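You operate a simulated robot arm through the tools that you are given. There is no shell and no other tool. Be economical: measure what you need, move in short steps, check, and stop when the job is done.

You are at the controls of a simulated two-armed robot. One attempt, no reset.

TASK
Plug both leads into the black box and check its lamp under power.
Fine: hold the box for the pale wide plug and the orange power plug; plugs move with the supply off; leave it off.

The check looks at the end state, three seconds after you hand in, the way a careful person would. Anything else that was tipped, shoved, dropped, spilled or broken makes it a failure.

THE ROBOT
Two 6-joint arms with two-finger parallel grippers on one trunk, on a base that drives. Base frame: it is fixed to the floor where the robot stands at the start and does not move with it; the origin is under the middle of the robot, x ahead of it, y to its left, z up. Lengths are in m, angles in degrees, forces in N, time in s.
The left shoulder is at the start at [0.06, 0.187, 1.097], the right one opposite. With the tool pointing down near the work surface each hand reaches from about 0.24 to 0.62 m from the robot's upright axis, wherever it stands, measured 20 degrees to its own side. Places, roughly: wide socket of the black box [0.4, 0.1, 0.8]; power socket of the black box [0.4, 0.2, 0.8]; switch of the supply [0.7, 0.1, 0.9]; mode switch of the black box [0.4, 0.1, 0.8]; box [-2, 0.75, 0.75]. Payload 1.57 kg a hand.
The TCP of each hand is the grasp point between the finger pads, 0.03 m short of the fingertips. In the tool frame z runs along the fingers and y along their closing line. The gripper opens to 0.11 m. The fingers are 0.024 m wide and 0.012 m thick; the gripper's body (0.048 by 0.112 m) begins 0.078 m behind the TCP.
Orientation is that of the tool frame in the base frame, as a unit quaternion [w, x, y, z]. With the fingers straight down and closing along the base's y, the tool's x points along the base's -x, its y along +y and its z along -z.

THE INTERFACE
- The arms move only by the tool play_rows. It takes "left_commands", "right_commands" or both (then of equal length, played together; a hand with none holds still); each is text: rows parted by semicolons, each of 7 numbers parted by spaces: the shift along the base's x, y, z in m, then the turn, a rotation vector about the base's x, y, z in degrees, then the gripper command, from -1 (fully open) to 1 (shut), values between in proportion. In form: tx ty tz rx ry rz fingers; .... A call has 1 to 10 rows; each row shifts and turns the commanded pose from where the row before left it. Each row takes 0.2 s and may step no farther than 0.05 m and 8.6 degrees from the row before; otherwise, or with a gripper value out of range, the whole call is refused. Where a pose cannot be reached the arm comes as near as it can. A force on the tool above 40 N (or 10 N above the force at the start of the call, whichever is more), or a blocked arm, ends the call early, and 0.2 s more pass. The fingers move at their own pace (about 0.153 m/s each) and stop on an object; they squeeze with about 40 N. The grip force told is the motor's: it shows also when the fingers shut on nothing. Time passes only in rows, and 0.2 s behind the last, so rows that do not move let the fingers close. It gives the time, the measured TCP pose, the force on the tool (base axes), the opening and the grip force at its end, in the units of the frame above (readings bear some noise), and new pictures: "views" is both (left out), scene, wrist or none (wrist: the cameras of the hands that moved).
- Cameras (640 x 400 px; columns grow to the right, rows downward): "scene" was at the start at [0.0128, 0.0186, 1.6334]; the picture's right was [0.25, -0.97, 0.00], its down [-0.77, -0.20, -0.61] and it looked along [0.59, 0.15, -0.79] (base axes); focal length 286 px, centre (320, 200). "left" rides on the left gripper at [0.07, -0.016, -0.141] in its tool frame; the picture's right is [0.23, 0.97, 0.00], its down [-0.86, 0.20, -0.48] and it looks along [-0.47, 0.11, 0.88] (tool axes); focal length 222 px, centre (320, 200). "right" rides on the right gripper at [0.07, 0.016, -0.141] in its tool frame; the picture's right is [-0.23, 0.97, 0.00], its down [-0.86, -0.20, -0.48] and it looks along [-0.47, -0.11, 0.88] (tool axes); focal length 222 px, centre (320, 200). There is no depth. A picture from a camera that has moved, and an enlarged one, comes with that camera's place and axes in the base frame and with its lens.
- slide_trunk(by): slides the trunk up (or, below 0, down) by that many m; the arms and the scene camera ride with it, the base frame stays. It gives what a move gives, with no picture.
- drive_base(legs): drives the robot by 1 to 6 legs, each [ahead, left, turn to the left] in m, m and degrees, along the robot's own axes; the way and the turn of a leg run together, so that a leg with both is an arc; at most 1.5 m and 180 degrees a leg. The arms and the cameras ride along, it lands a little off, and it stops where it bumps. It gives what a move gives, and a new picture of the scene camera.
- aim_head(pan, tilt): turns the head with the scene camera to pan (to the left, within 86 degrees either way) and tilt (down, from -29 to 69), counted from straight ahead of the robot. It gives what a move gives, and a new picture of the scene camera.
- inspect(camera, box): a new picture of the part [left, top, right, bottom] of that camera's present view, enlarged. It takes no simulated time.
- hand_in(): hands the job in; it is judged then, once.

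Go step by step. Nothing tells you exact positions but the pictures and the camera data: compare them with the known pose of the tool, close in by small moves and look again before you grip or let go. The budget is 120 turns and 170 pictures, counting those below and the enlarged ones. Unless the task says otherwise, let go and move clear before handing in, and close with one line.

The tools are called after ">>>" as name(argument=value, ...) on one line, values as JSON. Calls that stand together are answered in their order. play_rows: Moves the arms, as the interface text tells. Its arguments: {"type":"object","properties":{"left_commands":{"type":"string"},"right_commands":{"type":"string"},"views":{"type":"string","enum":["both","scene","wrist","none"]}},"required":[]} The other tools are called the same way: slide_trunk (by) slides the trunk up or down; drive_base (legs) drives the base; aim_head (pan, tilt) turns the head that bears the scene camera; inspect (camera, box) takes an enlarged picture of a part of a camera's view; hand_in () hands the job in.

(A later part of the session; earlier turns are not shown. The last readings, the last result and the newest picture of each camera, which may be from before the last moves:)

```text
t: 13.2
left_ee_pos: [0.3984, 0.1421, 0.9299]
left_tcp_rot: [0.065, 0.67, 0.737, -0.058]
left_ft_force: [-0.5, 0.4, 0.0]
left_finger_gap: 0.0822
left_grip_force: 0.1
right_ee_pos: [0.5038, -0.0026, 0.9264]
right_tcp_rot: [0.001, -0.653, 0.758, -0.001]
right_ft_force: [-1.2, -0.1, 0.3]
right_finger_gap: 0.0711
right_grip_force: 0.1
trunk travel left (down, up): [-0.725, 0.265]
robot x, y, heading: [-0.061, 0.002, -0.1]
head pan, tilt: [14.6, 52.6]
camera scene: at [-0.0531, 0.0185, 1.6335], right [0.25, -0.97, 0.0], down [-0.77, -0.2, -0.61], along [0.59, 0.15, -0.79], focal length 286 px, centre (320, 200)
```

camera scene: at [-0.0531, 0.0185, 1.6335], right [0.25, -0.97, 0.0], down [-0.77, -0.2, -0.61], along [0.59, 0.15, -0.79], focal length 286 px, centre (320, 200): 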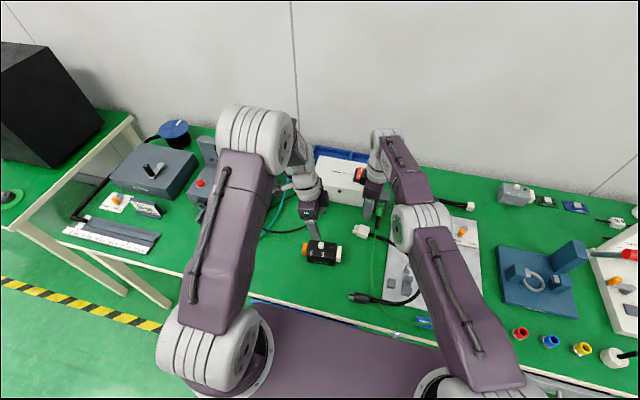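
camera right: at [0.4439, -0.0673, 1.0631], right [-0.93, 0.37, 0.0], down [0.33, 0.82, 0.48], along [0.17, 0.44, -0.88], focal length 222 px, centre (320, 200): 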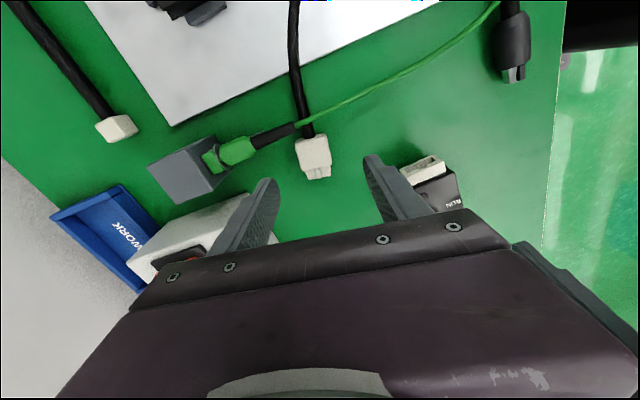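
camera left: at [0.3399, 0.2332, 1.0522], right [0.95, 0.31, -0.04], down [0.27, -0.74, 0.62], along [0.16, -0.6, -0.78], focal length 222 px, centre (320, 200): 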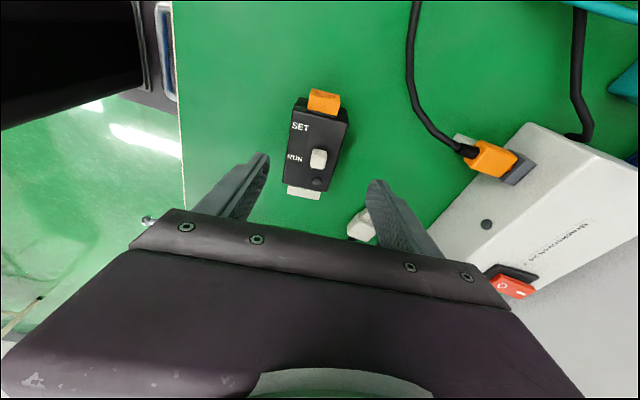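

I'll descend partway with corrected x (box now near x = 0.357) and look.

>>> play_rows(left_commands="-0.014 0 -0.01 0 0 0 -0.5; -0.014 0 -0.02 0 0 0 -0.5; -0.013 0 -0.02 0 0 0 -0.5; 0 0 -0.02 0 0 0 -0.5", right_commands="-0.009 0.001 -0.01 0 0 0 -0.3; -0.008 0.001 -0.02 0 0 0 -0.3; -0.008 0 -0.02 0 0 0 -0.3; 0 0 -0.02 0 0 0 -0.3", views="wrist")

>>> inspect(camera="left", box=[220, 80, 440, 240])

>>> inspect(camera="right", box=[220, 110, 420, 240])

```text
t: 14.2
left_ee_pos: [0.362, 0.1424, 0.8579]
left_tcp_rot: [0.064, 0.67, 0.737, -0.06]
left_ft_force: [0.0, 0.0, -0.4]
left_finger_gap: 0.0824
left_grip_force: 0.2
right_ee_pos: [0.4823, -0.0003, 0.854]
right_tcp_rot: [0.0, -0.653, 0.758, 0.001]
right_ft_force: [-0.4, 0.1, 0.5]
right_finger_gap: 0.0715
right_grip_force: 0.1
trunk travel left (down, up): [-0.725, 0.265]
robot x, y, heading: [-0.0623, 0.0012, 0.2]
head pan, tilt: [14.6, 52.6]
camera right: at [0.4562, -0.0647, 0.9946], right [-0.93, 0.37, 0.0], down [0.32, 0.82, 0.48], along [0.18, 0.45, -0.88], focal length 222 px, centre (320, 200)
camera left: at [0.336, 0.2333, 0.9838], right [0.95, 0.32, -0.04], down [0.27, -0.74, 0.62], along [0.17, -0.6, -0.78], focal length 222 px, centre (320, 200)
```

right: 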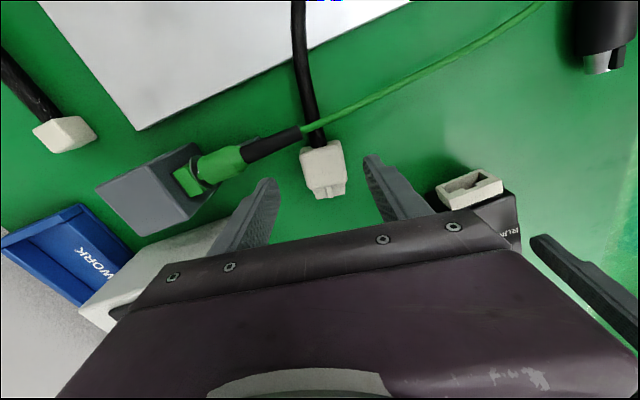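
left: 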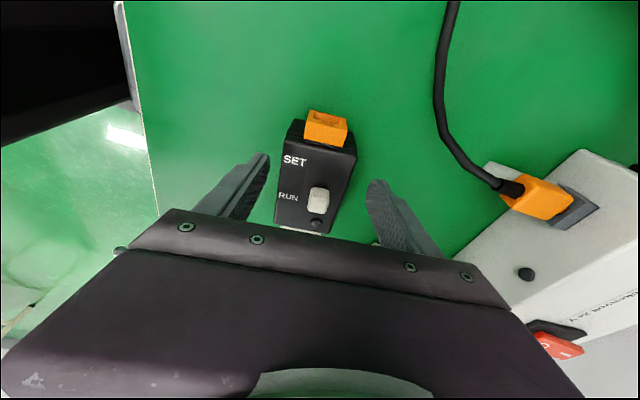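

```text
2.50 times, centred on (330, 160) of left
camera zoom: at [0.336, 0.2333, 0.9838], right [0.95, 0.32, -0.04], down [0.27, -0.74, 0.62], along [0.17, -0.6, -0.78], focal length 555 px, centre (295, 300)
```

zoom: 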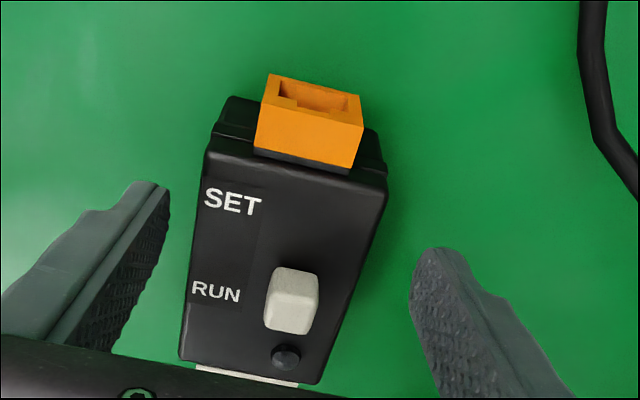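

```text
3.08 times, centred on (320, 175) of right
camera zoom: at [0.4562, -0.0647, 0.9946], right [-0.93, 0.37, 0.0], down [0.32, 0.82, 0.48], along [0.18, 0.45, -0.88], focal length 684 px, centre (320, 277)
```

zoom: 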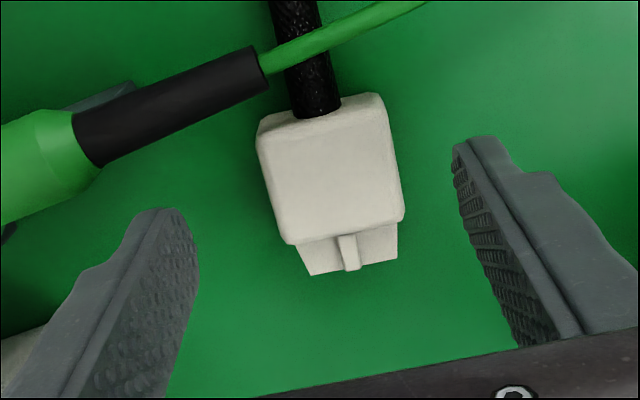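

Aligned estimates: left needs about -5 mm in x, right about -3 mm. I'll descend and close both.

>>> play_rows(left_commands="-0.0055 0 -0.008 0 0 0.5 -0.5; 0 0 -0.014 0 0 0 -0.5; 0 0 -0.014 0 0 0 -0.5; 0 0 0 0 0 0 0; 0 0 0 0 0 0 1; 0 0 0 0 0 0 1; 0 0 0 0 0 0 1", right_commands="-0.003 0 -0.011 0 0 0 -0.3; 0 0 -0.014 0 0 0 -0.3; 0 0 -0.014 0 0 0 -0.3; 0 0 0 0 0 0 -0.1; 0 0 0 0 0 0 1; 0 0 0 0 0 0 1; 0 0 0 0 0 0 1", views="both")

>>> inspect(camera="scene", box=[290, 200, 410, 290])

```text
t: 15.8
left_ee_pos: [0.3558, 0.1426, 0.8205]
left_tcp_rot: [0.064, 0.668, 0.739, -0.06]
left_ft_force: [0.4, 0.0, 0.3]
left_finger_gap: 0.0576
left_grip_force: 40.1
right_ee_pos: [0.4783, 0.0003, 0.8156]
right_tcp_rot: [0.0, -0.653, 0.757, 0.0]
right_ft_force: [-0.7, 0.0, 1.4]
right_finger_gap: 0.0386
right_grip_force: 40.6
trunk travel left (down, up): [-0.725, 0.265]
robot x, y, heading: [-0.0599, 0.0024, 0.0]
head pan, tilt: [14.6, 52.6]
camera scene: at [-0.0471, 0.0187, 1.6334], right [0.25, -0.97, 0.0], down [-0.77, -0.2, -0.61], along [0.59, 0.15, -0.79], focal length 286 px, centre (320, 200)
camera right: at [0.4534, -0.0651, 0.9555], right [-0.93, 0.37, 0.0], down [0.32, 0.82, 0.48], along [0.18, 0.44, -0.88], focal length 222 px, centre (320, 200)
camera left: at [0.3296, 0.2332, 0.9472], right [0.95, 0.32, -0.04], down [0.28, -0.73, 0.62], along [0.17, -0.6, -0.78], focal length 222 px, centre (320, 200)
```

scene: 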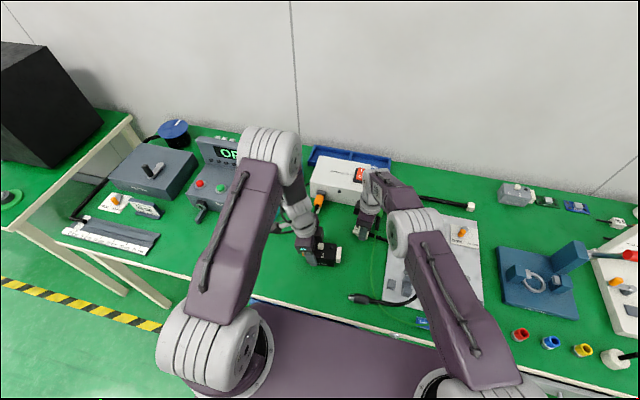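
right: 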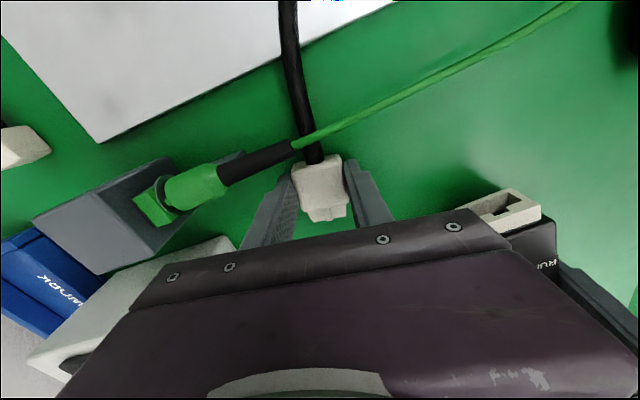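
left: 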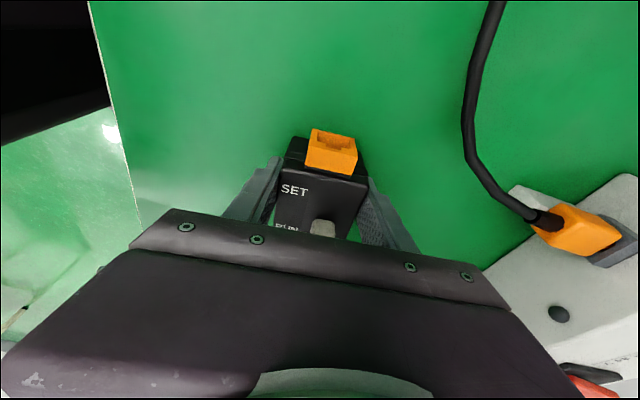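

```text
4.44 times, centred on (350, 245) of scene
camera zoom: at [-0.0471, 0.0187, 1.6334], right [0.25, -0.97, 0.0], down [-0.77, -0.2, -0.61], along [0.59, 0.15, -0.79], focal length 1273 px, centre (187, 0)
```

zoom: 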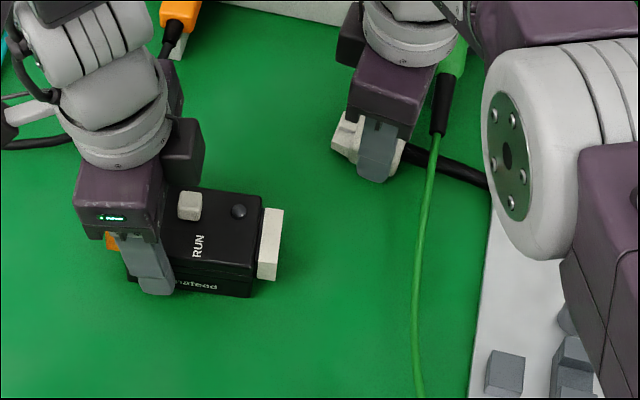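

Both held with good view. I'll bring the plug up 20 mm and over in front of the wide socket, turning it +14° to the box's axis.

>>> play_rows(right_commands="-0.01 0 0.004 0 0 2 1; -0.018 0.001 0.004 0 0 2.5 1; -0.02 0.001 0.004 0 0 2.5 1; -0.02 0.001 0.004 0 0 2.5 1; -0.02 0.001 0.004 0 0 2.5 1; -0.0208 0.001 0 0 0 2.2 1; 0 0 0 0 0 0 1")

>>> inspect(camera="scene", box=[310, 220, 390, 280])

>>> inspect(camera="right", box=[260, 120, 420, 240])

```text
t: 17.4
left_ee_pos: [0.3566, 0.143, 0.8212]
left_tcp_rot: [0.064, 0.668, 0.739, -0.06]
left_ft_force: [0.1, 0.2, -0.9]
left_finger_gap: 0.0578
left_grip_force: 39.8
right_ee_pos: [0.3717, 0.0066, 0.8361]
right_tcp_rot: [0.0, 0.742, -0.671, 0.0]
right_ft_force: [0.1, 0.1, -1.1]
right_finger_gap: 0.0389
right_grip_force: 40.0
trunk travel left (down, up): [-0.725, 0.265]
robot x, y, heading: [-0.0571, 0.0014, 0.1]
head pan, tilt: [14.6, 52.6]
camera scene: at [-0.0468, 0.0186, 1.6335], right [0.25, -0.97, 0.0], down [-0.77, -0.2, -0.61], along [0.59, 0.15, -0.79], focal length 286 px, centre (320, 200)
camera right: at [0.3619, -0.0644, 0.9761], right [-0.99, 0.13, 0.0], down [0.11, 0.87, 0.48], along [0.06, 0.47, -0.88], focal length 222 px, centre (320, 200)
```

scene: 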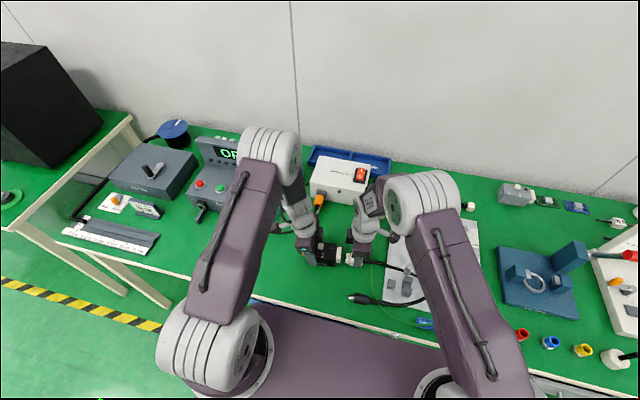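
right: 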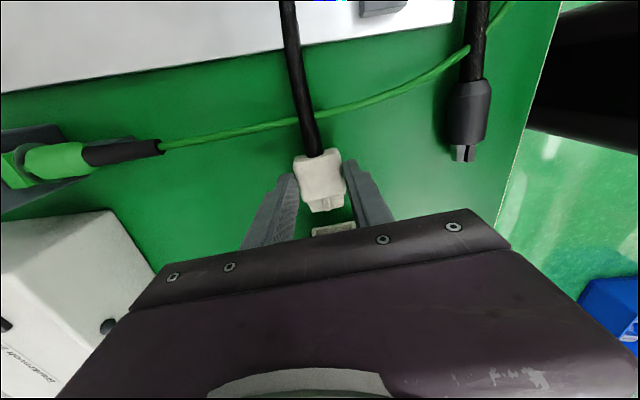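

```text
6.67 times, centred on (350, 250) of scene
camera zoom: at [-0.0468, 0.0186, 1.6335], right [0.25, -0.97, 0.0], down [-0.77, -0.2, -0.61], along [0.59, 0.15, -0.79], focal length 1909 px, centre (120, -133)
```

zoom: 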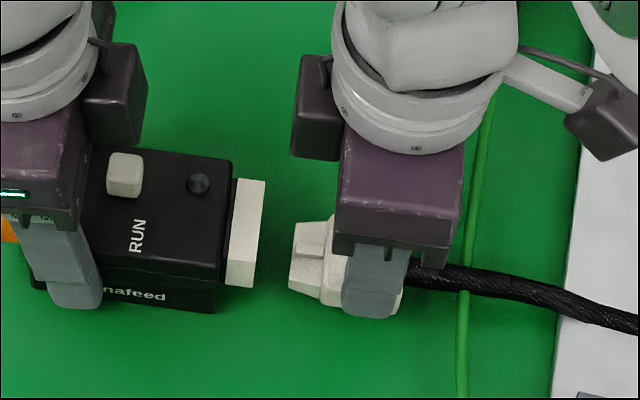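

```text
3.33 times, centred on (340, 180) of right
camera zoom: at [0.3619, -0.0644, 0.9761], right [-0.99, 0.13, 0.0], down [0.11, 0.87, 0.48], along [0.06, 0.47, -0.88], focal length 740 px, centre (253, 267)
```

zoom: 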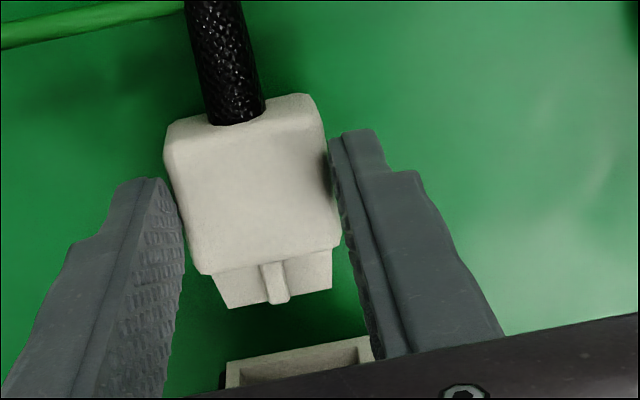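

The plug nose still looks about 15 mm lower than the socket. I'll raise 12 mm and compare again.

>>> play_rows(right_commands="0 0 0.006 0 0 0 1; 0 0 0.006 0 0 0 1; 0 0 0 0 0 0 1", views="none")

>>> inspect(camera="scene", box=[325, 235, 365, 270])

>>> inspect(camera="right", box=[290, 170, 370, 240])

```text
t: 18.2
left_ee_pos: [0.3554, 0.1428, 0.8219]
left_tcp_rot: [0.064, 0.668, 0.739, -0.059]
left_ft_force: [0.4, -0.1, -0.1]
left_finger_gap: 0.0578
left_grip_force: 39.8
right_ee_pos: [0.3696, 0.0064, 0.8468]
right_tcp_rot: [0.0, 0.741, -0.671, 0.0]
right_ft_force: [0.5, 0.4, -1.2]
right_finger_gap: 0.0386
right_grip_force: 39.9
trunk travel left (down, up): [-0.725, 0.265]
robot x, y, heading: [-0.0632, 0.0002, -0.3]
head pan, tilt: [14.6, 52.6]
```

```text
11.43 times, centred on (345, 252) of scene
camera zoom: at [-0.0469, 0.0187, 1.6334], right [0.25, -0.97, 0.0], down [-0.77, -0.2, -0.61], along [0.59, 0.15, -0.79], focal length 3273 px, centre (34, -400)
```

zoom: 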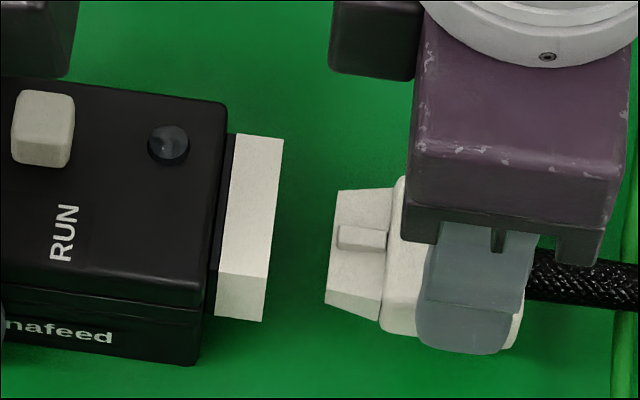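

```text
5.71 times, centred on (330, 205) of right
camera zoom: at [0.3623, -0.064, 0.9876], right [-0.99, 0.13, 0.0], down [0.11, 0.87, 0.48], along [0.06, 0.47, -0.88], focal length 1269 px, centre (263, 171)
```

zoom: 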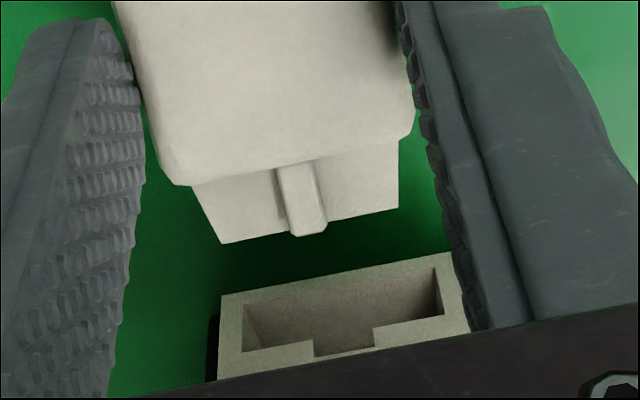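

Very clear view: the keyway notch is on top, matching the plug's ridge. The plug needs about 5-6 mm more height and about 1 mm toward -x; then I'll close to a few mm and look again.

>>> play_rows(right_commands="-0.0012 0 0.0055 0 0 0 1; -0.0005 0.005 0 0 0 0 1; -0.0004 0.004 0 0 0 0 1; 0 0 0 0 0 0 1", views="none")

>>> inspect(camera="scene", box=[325, 235, 365, 270])

>>> inspect(camera="right", box=[290, 170, 370, 240])

```text
t: 19.2
left_ee_pos: [0.3554, 0.1421, 0.8208]
left_tcp_rot: [0.065, 0.667, 0.74, -0.059]
left_ft_force: [0.2, 0.0, -0.7]
left_finger_gap: 0.0578
left_grip_force: 40.1
right_ee_pos: [0.3678, 0.0143, 0.8524]
right_tcp_rot: [0.0, 0.741, -0.671, 0.0]
right_ft_force: [0.8, 1.9, -1.5]
right_finger_gap: 0.0388
right_grip_force: 39.9
trunk travel left (down, up): [-0.725, 0.265]
robot x, y, heading: [-0.0593, -0.0011, -0.1]
head pan, tilt: [14.6, 52.6]
```

```text
11.43 times, centred on (345, 252) of scene
camera zoom: at [-0.047, 0.0186, 1.6334], right [0.25, -0.97, 0.0], down [-0.77, -0.2, -0.61], along [0.59, 0.15, -0.79], focal length 3273 px, centre (34, -400)
```

zoom: 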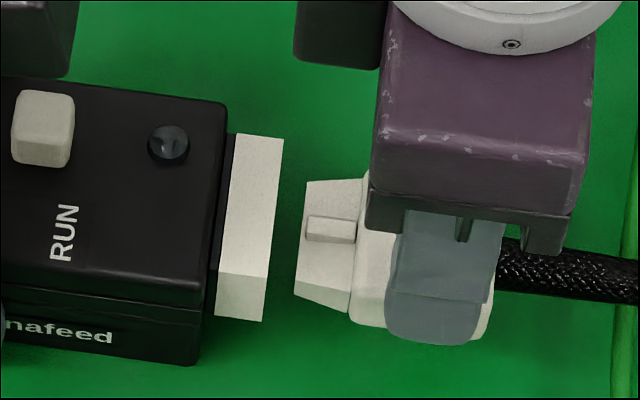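

```text
5.71 times, centred on (330, 205) of right
camera zoom: at [0.3602, -0.0555, 0.9929], right [-0.99, 0.13, 0.0], down [0.11, 0.87, 0.48], along [0.06, 0.47, -0.88], focal length 1269 px, centre (263, 171)
```

zoom: 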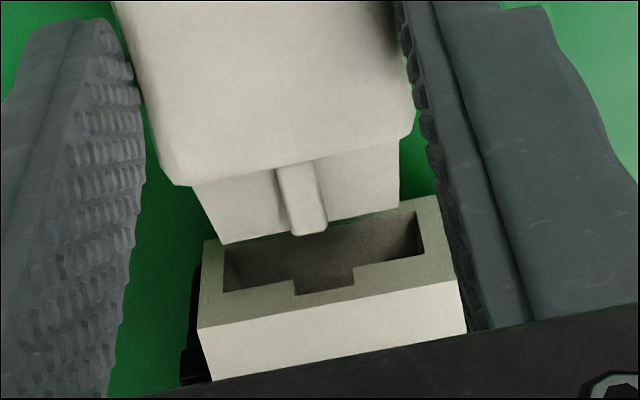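

Close: about 7 mm gap, almost aligned. I'll shift -0.5 mm x, up 1 mm, forward 5 mm and look once more.

>>> play_rows(right_commands="-0.0007 0.002 0.001 0 0 0 1; -0.0003 0.003 0 0 0 0 1; 0 0 0 0 0 0 1", views="none")

>>> inspect(camera="scene", box=[330, 240, 360, 265])

>>> inspect(camera="right", box=[290, 170, 370, 240])

```text
t: 20.0
left_ee_pos: [0.357, 0.1424, 0.8207]
left_tcp_rot: [0.064, 0.667, 0.74, -0.059]
left_ft_force: [-0.3, -0.5, -0.4]
left_finger_gap: 0.0578
left_grip_force: 40.5
right_ee_pos: [0.3675, 0.0196, 0.8526]
right_tcp_rot: [0.001, 0.742, -0.671, 0.0]
right_ft_force: [0.4, -0.4, 0.1]
right_finger_gap: 0.0385
right_grip_force: 40.0
trunk travel left (down, up): [-0.725, 0.265]
robot x, y, heading: [-0.0586, -0.0005, 0.2]
head pan, tilt: [14.6, 52.6]
```

```text
16.00 times, centred on (345, 252) of scene
camera zoom: at [-0.047, 0.0186, 1.6334], right [0.25, -0.97, 0.0], down [-0.77, -0.2, -0.61], along [0.59, 0.15, -0.79], focal length 4583 px, centre (-80, -640)
```

zoom: 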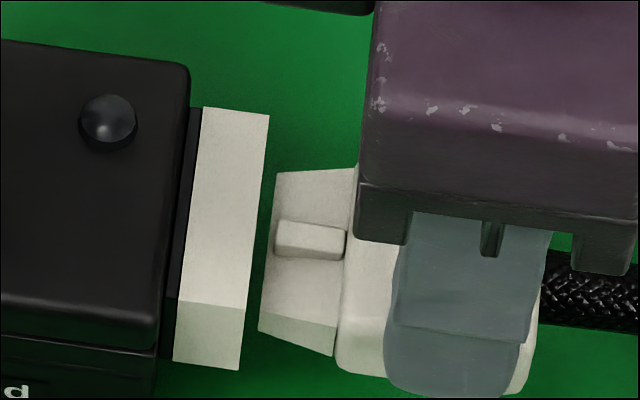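

```text
5.71 times, centred on (330, 205) of right
camera zoom: at [0.3588, -0.0506, 0.994], right [-0.99, 0.13, 0.0], down [0.11, 0.87, 0.48], along [0.06, 0.47, -0.88], focal length 1269 px, centre (263, 171)
```

zoom: 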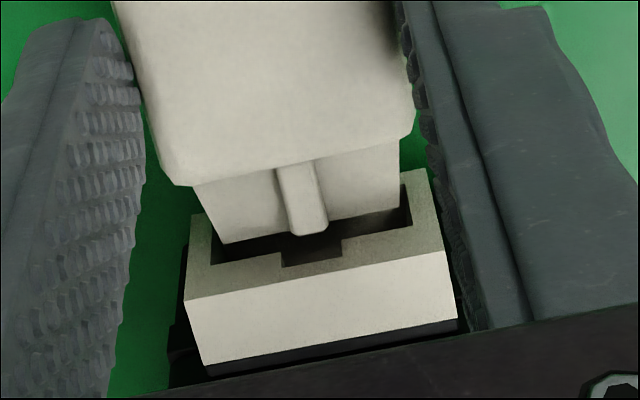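

Alignment looks right, with about 3 mm gap. Inserting along the box axis in small steps.

>>> play_rows(right_commands="-0.0002 0.002 0.0002 0 0 0 1; -0.0002 0.002 0 0 0 0 1; -0.0002 0.002 0 0 0 0 1; -0.0002 0.002 0 0 0 0 1; -0.0002 0.002 0 0 0 0 1", views="none")

>>> inspect(camera="scene", box=[330, 240, 360, 265])

>>> inspect(camera="right", box=[290, 170, 370, 240])

```text
t: 21.2
left_ee_pos: [0.3573, 0.1415, 0.8218]
left_tcp_rot: [0.064, 0.667, 0.74, -0.059]
left_ft_force: [-0.3, 2.3, 2.1]
left_finger_gap: 0.0581
left_grip_force: 39.5
right_ee_pos: [0.367, 0.0298, 0.8541]
right_tcp_rot: [0.001, 0.741, -0.671, -0.001]
right_ft_force: [1.5, -2.6, -4.6]
right_finger_gap: 0.0391
right_grip_force: 40.1
trunk travel left (down, up): [-0.725, 0.265]
robot x, y, heading: [-0.0573, 0.0005, 0.1]
head pan, tilt: [14.6, 52.6]
```

```text
16.00 times, centred on (345, 252) of scene
camera zoom: at [-0.047, 0.0188, 1.6334], right [0.25, -0.97, 0.0], down [-0.77, -0.2, -0.61], along [0.59, 0.15, -0.79], focal length 4583 px, centre (-80, -640)
```

zoom: 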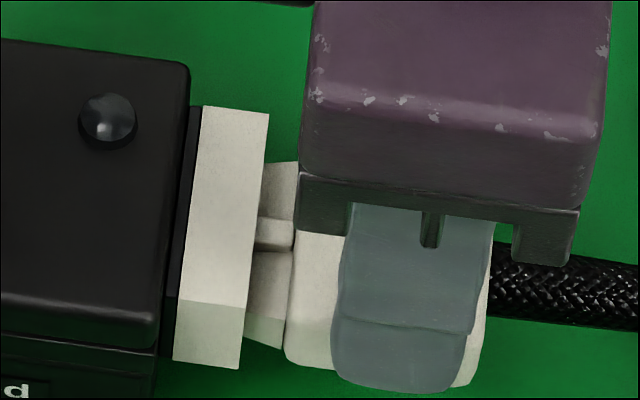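

```text
5.71 times, centred on (330, 205) of right
camera zoom: at [0.3578, -0.0405, 0.9943], right [-0.99, 0.13, 0.0], down [0.11, 0.87, 0.48], along [0.06, 0.47, -0.88], focal length 1269 px, centre (263, 171)
```

zoom: 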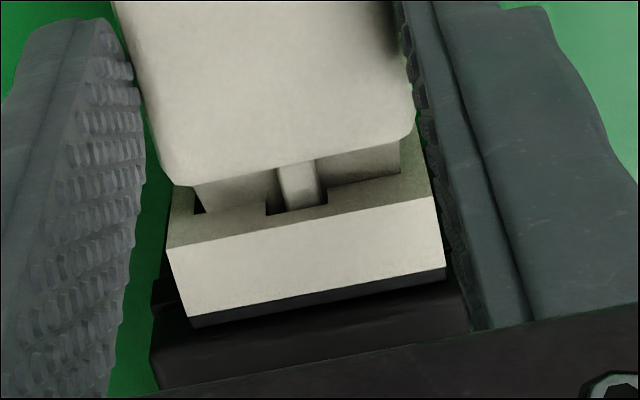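

The nose is in about 7 mm with low force. Continuing until it seats.

>>> play_rows(right_commands="-0.0002 0.002 -0.0003 0 0 0 1; -0.0002 0.002 0 0 0 0 1; -0.0002 0.002 0 0 0 0 1; -0.0002 0.002 0 0 0 0 1", views="none")

>>> inspect(camera="scene", box=[330, 240, 360, 265])

>>> inspect(camera="right", box=[290, 170, 370, 240])

```text
t: 22.2
left_ee_pos: [0.3556, 0.1425, 0.8212]
left_tcp_rot: [0.065, 0.667, 0.739, -0.059]
left_ft_force: [-9.7, 20.6, 13.8]
left_finger_gap: 0.0579
left_grip_force: 39.9
right_ee_pos: [0.3652, 0.0356, 0.8534]
right_tcp_rot: [0.001, 0.742, -0.671, 0.0]
right_ft_force: [10.2, -21.2, -14.2]
right_finger_gap: 0.0386
right_grip_force: 40.2
trunk travel left (down, up): [-0.725, 0.265]
robot x, y, heading: [-0.0584, 0.001, 0.1]
head pan, tilt: [14.6, 52.6]
```

```text
16.00 times, centred on (345, 252) of scene
camera zoom: at [-0.0471, 0.0184, 1.6335], right [0.25, -0.97, 0.0], down [-0.77, -0.2, -0.61], along [0.59, 0.15, -0.79], focal length 4583 px, centre (-80, -640)
```

zoom: 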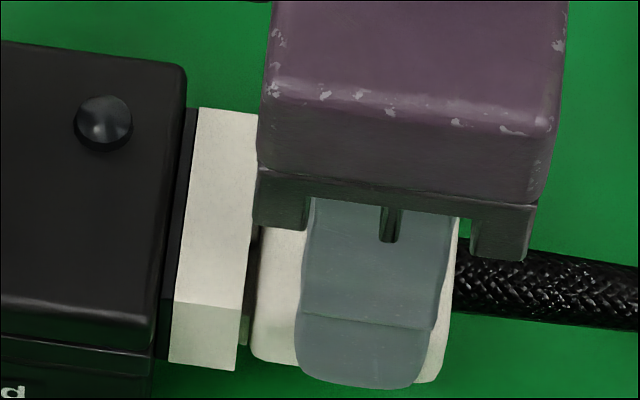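

```text
5.71 times, centred on (330, 205) of right
camera zoom: at [0.3572, -0.0337, 0.994], right [-0.99, 0.13, 0.0], down [0.11, 0.87, 0.48], along [0.06, 0.47, -0.88], focal length 1269 px, centre (263, 171)
```

zoom: 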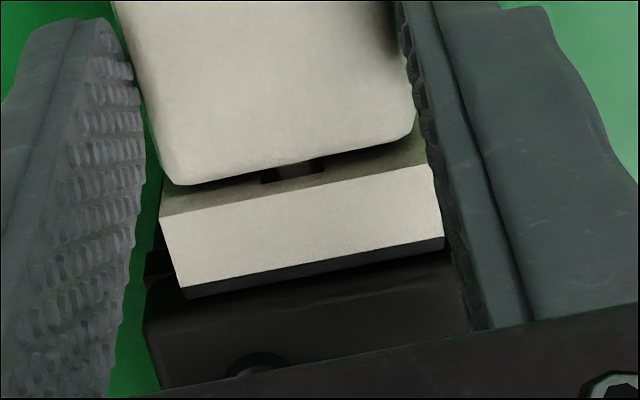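

Nearly seated, with some side load. I'll relieve it (slightly +x, lower) and push the rest.

>>> play_rows(right_commands="0.0006 0 -0.0008 0 0 0 1; -0.0001 0.0012 0 0 0 0 1; -0.0001 0.0012 0 0 0 0 1; -0.0001 0.0012 0 0 0 0 1", views="none")

>>> inspect(camera="right", box=[290, 170, 370, 240])

```text
t: 23.2
left_ee_pos: [0.3568, 0.1429, 0.8211]
left_tcp_rot: [0.065, 0.666, 0.741, -0.058]
left_ft_force: [-7.2, 34.6, -1.9]
left_finger_gap: 0.0577
left_grip_force: 39.8
right_ee_pos: [0.3664, 0.0402, 0.8527]
right_tcp_rot: [0.0, 0.742, -0.671, 0.001]
right_ft_force: [5.4, -37.2, 7.0]
right_finger_gap: 0.0388
right_grip_force: 40.4
trunk travel left (down, up): [-0.725, 0.265]
robot x, y, heading: [-0.0576, -0.0024, 0.3]
head pan, tilt: [14.6, 52.6]
```

```text
5.71 times, centred on (330, 205) of right
camera zoom: at [0.3575, -0.0298, 0.9936], right [-0.99, 0.13, 0.0], down [0.11, 0.87, 0.48], along [0.06, 0.47, -0.88], focal length 1269 px, centre (263, 171)
```

zoom: 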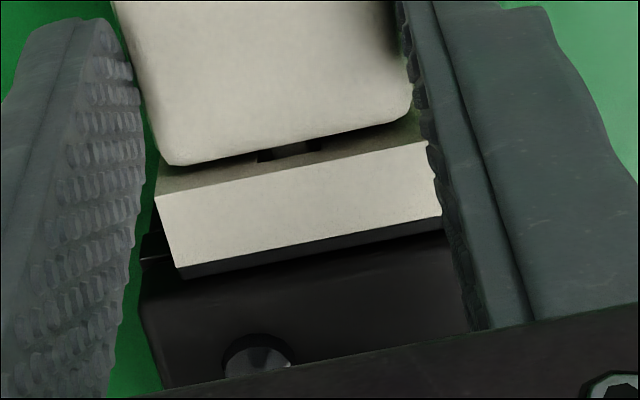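

The plug slid slightly back in the grip, so it's either seated or blocked. Checking the gap from the scene.

>>> inspect(camera="scene", box=[333, 240, 358, 265])

>>> inspect(camera="right", box=[305, 185, 350, 215])

```text
16.00 times, centred on (346, 252) of scene
camera zoom: at [-0.0477, 0.0181, 1.6334], right [0.25, -0.97, 0.0], down [-0.77, -0.2, -0.61], along [0.59, 0.15, -0.79], focal length 4583 px, centre (-88, -640)
```

zoom: 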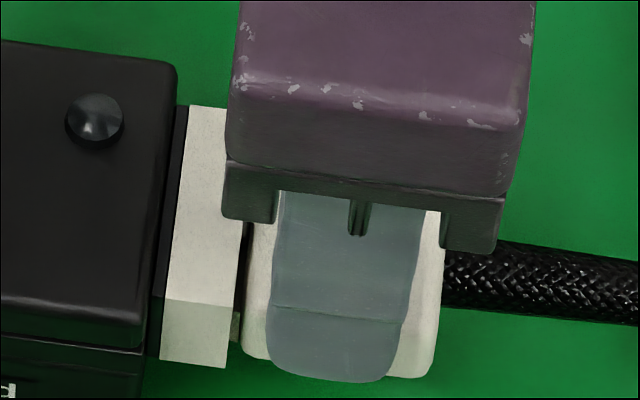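

```text
13.33 times, centred on (328, 200) of right
camera zoom: at [0.3575, -0.0298, 0.9936], right [-0.99, 0.13, 0.0], down [0.11, 0.87, 0.48], along [0.06, 0.47, -0.88], focal length 2962 px, centre (220, 200)
```

zoom: 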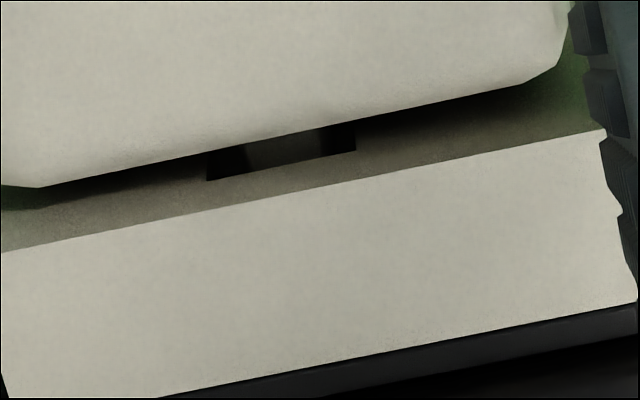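

About 2 mm gap remains. I'll relax, relieve the side forces, and push again.

>>> play_rows(right_commands="0 -0.002 0.0004 0 0 0 1; 0.0005 -0.001 0 0 0 0 1; 0 0 0 0 0 0 1", views="none")

>>> play_rows(right_commands="-0.0001 0.0015 0 0 0 0 1; -0.0001 0.0015 0 0 0 0 1; -0.0001 0.001 0 0 0 0 1", views="none")

>>> inspect(camera="right", box=[290, 170, 370, 240])

```text
t: 24.0
left_ee_pos: [0.3575, 0.1415, 0.8216]
left_tcp_rot: [0.065, 0.667, 0.74, -0.058]
left_ft_force: [0.2, 16.0, -5.5]
left_finger_gap: 0.058
left_grip_force: 39.8
right_ee_pos: [0.3665, 0.0387, 0.8528]
right_tcp_rot: [-0.001, 0.742, -0.67, 0.0]
right_ft_force: [0.7, -15.5, 5.1]
right_finger_gap: 0.0392
right_grip_force: 39.6
trunk travel left (down, up): [-0.725, 0.265]
robot x, y, heading: [-0.0553, -0.0035, -0.0]
head pan, tilt: [14.6, 52.6]
```

```text
t: 24.8
left_ee_pos: [0.3559, 0.1436, 0.8214]
left_tcp_rot: [0.064, 0.667, 0.74, -0.059]
left_ft_force: [-6.2, 36.4, -3.2]
left_finger_gap: 0.0578
left_grip_force: 39.3
right_ee_pos: [0.3663, 0.0407, 0.8536]
right_tcp_rot: [0.001, 0.741, -0.671, 0.0]
right_ft_force: [6.3, -37.2, 6.9]
right_finger_gap: 0.039
right_grip_force: 40.5
trunk travel left (down, up): [-0.725, 0.265]
robot x, y, heading: [-0.0562, 0.0041, 0.1]
head pan, tilt: [14.6, 52.6]
```

```text
5.71 times, centred on (330, 205) of right
camera zoom: at [0.3576, -0.0291, 0.9935], right [-0.99, 0.13, 0.0], down [0.11, 0.87, 0.48], along [0.06, 0.47, -0.88], focal length 1269 px, centre (263, 171)
```

zoom: 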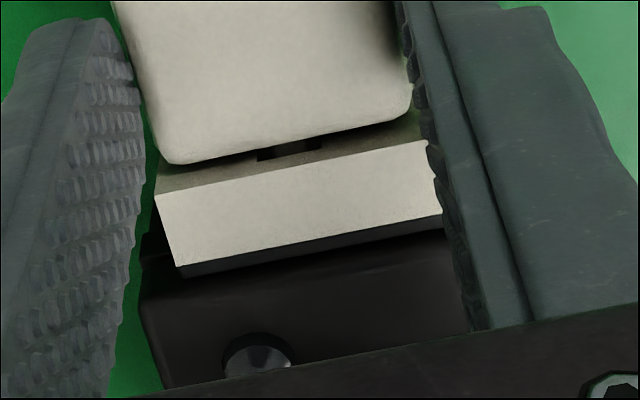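

Same position, i.e. a firm stop. One gentle wiggle under load to be sure it isn't merely binding.

>>> play_rows(right_commands="0 -0.0008 0 0 0 1 1; 0 0.0003 0.0006 0 0 -1 1; 0 0 -0.0012 0 0 -1 1; 0 0.0003 0.0006 0 0 1 1; 0 0 0 0 0 0 1", views="none")

>>> inspect(camera="scene", box=[333, 240, 358, 265])

```text
t: 26.0
left_ee_pos: [0.3556, 0.1437, 0.8212]
left_tcp_rot: [0.065, 0.667, 0.74, -0.058]
left_ft_force: [-8.3, 35.9, -1.0]
left_finger_gap: 0.0576
left_grip_force: 39.7
right_ee_pos: [0.3662, 0.0408, 0.8537]
right_tcp_rot: [0.001, 0.742, -0.671, 0.0]
right_ft_force: [7.6, -34.9, -1.3]
right_finger_gap: 0.039
right_grip_force: 39.8
trunk travel left (down, up): [-0.725, 0.265]
robot x, y, heading: [-0.0584, -0.004, -0.1]
head pan, tilt: [14.6, 52.6]
```

```text
16.00 times, centred on (346, 252) of scene
camera zoom: at [-0.0471, 0.0187, 1.6334], right [0.25, -0.97, 0.0], down [-0.77, -0.2, -0.61], along [0.59, 0.15, -0.79], focal length 4583 px, centre (-88, -640)
```

zoom: 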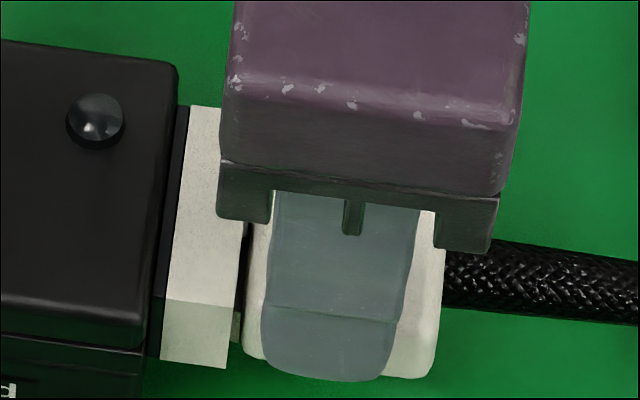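

I take the pale plug as seated. I'll relax the push, open the right hand and lift it clear.

>>> play_rows(right_commands="0 -0.0015 0 0 0 0 1; 0 -0.001 0 0 0 0 1; 0 0 0 0 0 0 0.3; 0 0 0 0 0 0 -0.2; 0 0 0 0 0 0 -0.3; 0 0 0.02 0 0 0 -0.3; 0 0 0.03 0 0 0 -0.3; 0 0 0.03 0 0 0 -0.3; 0 -0.02 0.03 0 0 0 -0.3; 0 0 0 0 0 0 -0.3")

>>> inspect(camera="right", box=[260, 120, 400, 230])

>>> inspect(camera="scene", box=[300, 220, 380, 280])

```text
t: 28.2
left_ee_pos: [0.3558, 0.1428, 0.8212]
left_tcp_rot: [0.065, 0.667, 0.74, -0.059]
left_ft_force: [-0.9, -1.3, 0.6]
left_finger_gap: 0.0578
left_grip_force: 39.8
right_ee_pos: [0.3663, 0.0195, 0.9649]
right_tcp_rot: [-0.001, 0.742, -0.671, -0.001]
right_ft_force: [-0.3, 0.1, -0.3]
right_finger_gap: 0.0714
right_grip_force: 0.0
trunk travel left (down, up): [-0.725, 0.265]
robot x, y, heading: [-0.0576, -0.0011, 0.0]
head pan, tilt: [14.6, 52.6]
camera scene: at [-0.0468, 0.0192, 1.6335], right [0.25, -0.97, 0.0], down [-0.77, -0.2, -0.61], along [0.59, 0.15, -0.79], focal length 286 px, centre (320, 200)
camera right: at [0.3579, -0.0502, 1.1048], right [-0.99, 0.13, 0.0], down [0.11, 0.87, 0.48], along [0.06, 0.47, -0.88], focal length 222 px, centre (320, 200)
```

scene: 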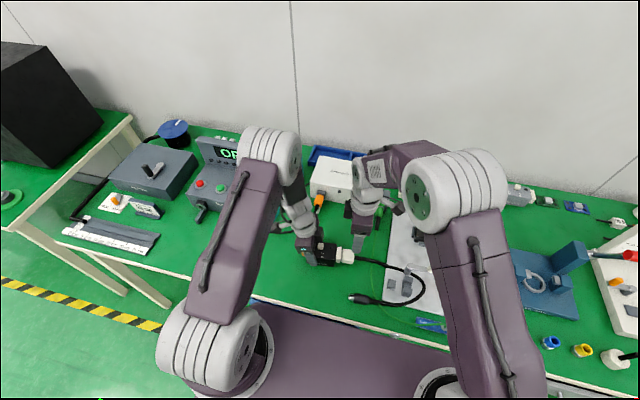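
right: 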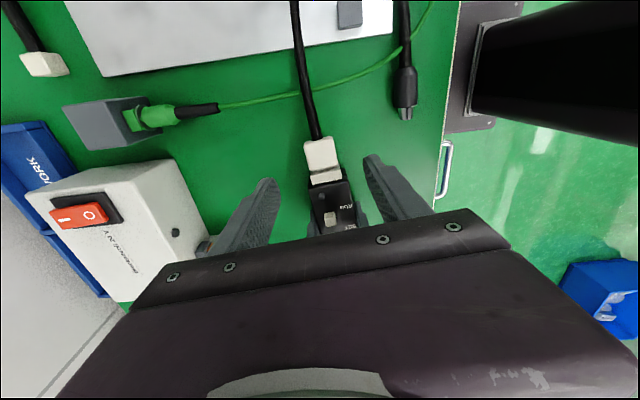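

```text
3.64 times, centred on (330, 175) of right
camera zoom: at [0.3579, -0.0502, 1.1048], right [-0.99, 0.13, 0.0], down [0.11, 0.87, 0.48], along [0.06, 0.47, -0.88], focal length 808 px, centre (284, 291)
```

zoom: 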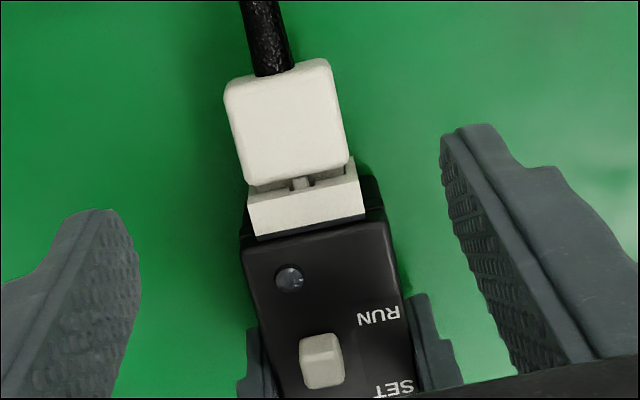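

```text
6.67 times, centred on (340, 250) of scene
camera zoom: at [-0.0468, 0.0192, 1.6335], right [0.25, -0.97, 0.0], down [-0.77, -0.2, -0.61], along [0.59, 0.15, -0.79], focal length 1909 px, centre (187, -133)
```

zoom: 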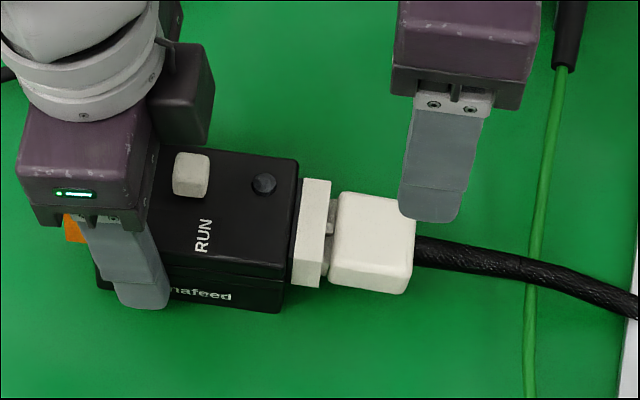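

I need to know whether the plug shifted on release; same-scale zoom.

>>> inspect(camera="scene", box=[333, 240, 358, 265])

>>> inspect(camera="right", box=[300, 130, 350, 190])

```text
16.00 times, centred on (346, 252) of scene
camera zoom: at [-0.0468, 0.0192, 1.6335], right [0.25, -0.97, 0.0], down [-0.77, -0.2, -0.61], along [0.59, 0.15, -0.79], focal length 4583 px, centre (-88, -640)
```

zoom: 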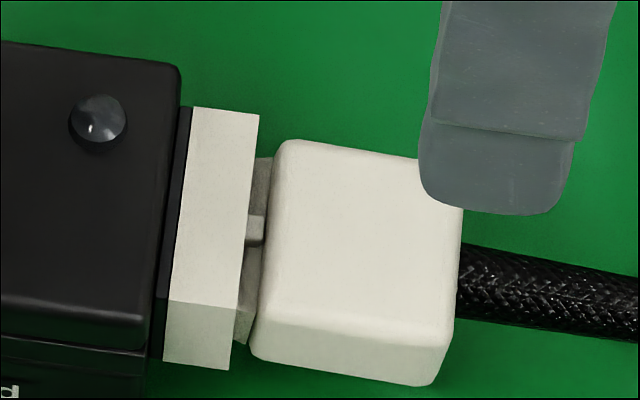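

```text
6.67 times, centred on (325, 160) of right
camera zoom: at [0.3579, -0.0502, 1.1048], right [-0.99, 0.13, 0.0], down [0.11, 0.87, 0.48], along [0.06, 0.47, -0.88], focal length 1481 px, centre (287, 467)
```

zoom: 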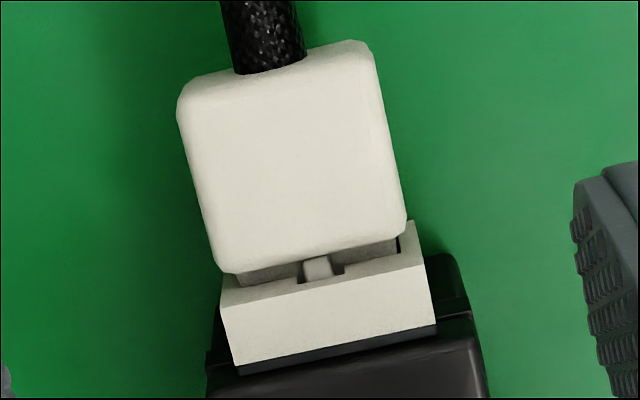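

The plug sprang back ~3 mm: it hasn't gone past its final stop, and both grips slip near 35 N. I'll use positive stops: left fingers against the box's +y end face around the orange socket, right fingers behind the plug body around its cable. First the left hand goes up, levels and moves over the orange end.

>>> play_rows(left_commands="0 0 0 0 0 0 -0.5; 0 0 0 0 0 0 -0.5; 0 0 0.03 0 0 0 -0.5; 0 0 0.03 2.5 0.24 0 -0.5; -0.001 0.012 0.03 2.5 0.24 0 -0.5; -0.001 0.012 0 2.5 0.24 0 -0.5; -0.001 0.012 0 2.5 0.24 0 -0.5; 0 0 0 0 0 0 -0.5")

>>> inspect(camera="left", box=[230, 80, 430, 230])

>>> inspect(camera="scene", box=[290, 220, 370, 280])

```text
t: 30.0
left_ee_pos: [0.3538, 0.1793, 0.9108]
left_tcp_rot: [0.0, 0.669, 0.743, 0.0]
left_ft_force: [-0.1, -0.4, 0.1]
left_finger_gap: 0.0826
left_grip_force: 0.1
right_ee_pos: [0.3662, 0.0193, 0.9647]
right_tcp_rot: [0.001, 0.741, -0.671, 0.0]
right_ft_force: [0.5, 0.4, 0.6]
right_finger_gap: 0.0714
right_grip_force: 0.0
trunk travel left (down, up): [-0.725, 0.265]
robot x, y, heading: [-0.0614, -0.0013, 0.1]
head pan, tilt: [14.6, 52.6]
camera scene: at [-0.0475, 0.0187, 1.6334], right [0.25, -0.97, 0.0], down [-0.77, -0.2, -0.61], along [0.59, 0.15, -0.79], focal length 286 px, centre (320, 200)
camera left: at [0.3294, 0.2457, 1.0516], right [0.94, 0.33, 0.0], down [0.29, -0.83, 0.48], along [0.16, -0.45, -0.88], focal length 222 px, centre (320, 200)
```

scene: 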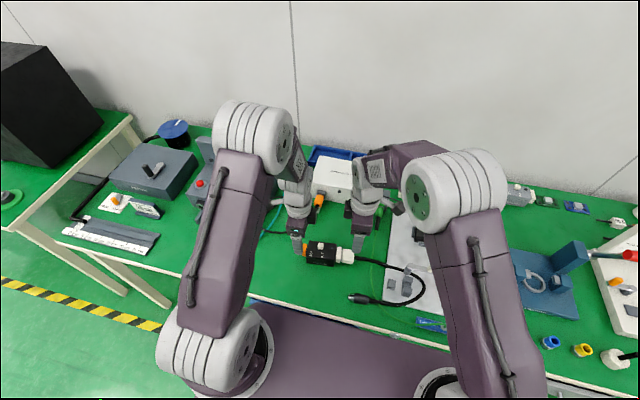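
left: 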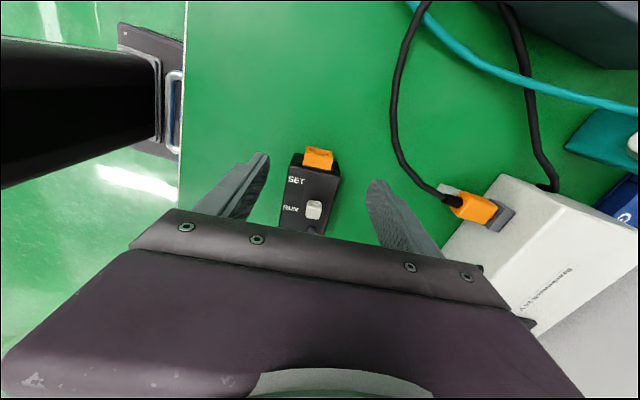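

```text
2.67 times, centred on (330, 155) of left
camera zoom: at [0.3294, 0.2457, 1.0516], right [0.94, 0.33, 0.0], down [0.29, -0.83, 0.48], along [0.16, -0.45, -0.88], focal length 592 px, centre (293, 320)
```

zoom: 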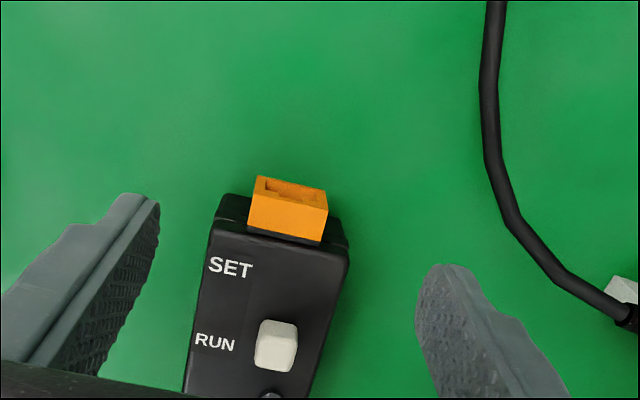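

```text
6.67 times, centred on (330, 250) of scene
camera zoom: at [-0.0475, 0.0187, 1.6334], right [0.25, -0.97, 0.0], down [-0.77, -0.2, -0.61], along [0.59, 0.15, -0.79], focal length 1909 px, centre (253, -133)
```

zoom: 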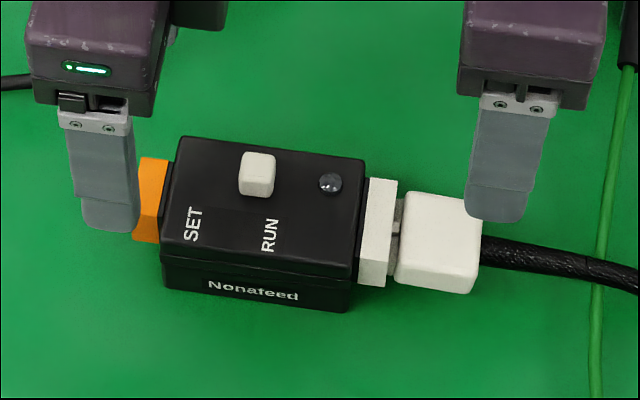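

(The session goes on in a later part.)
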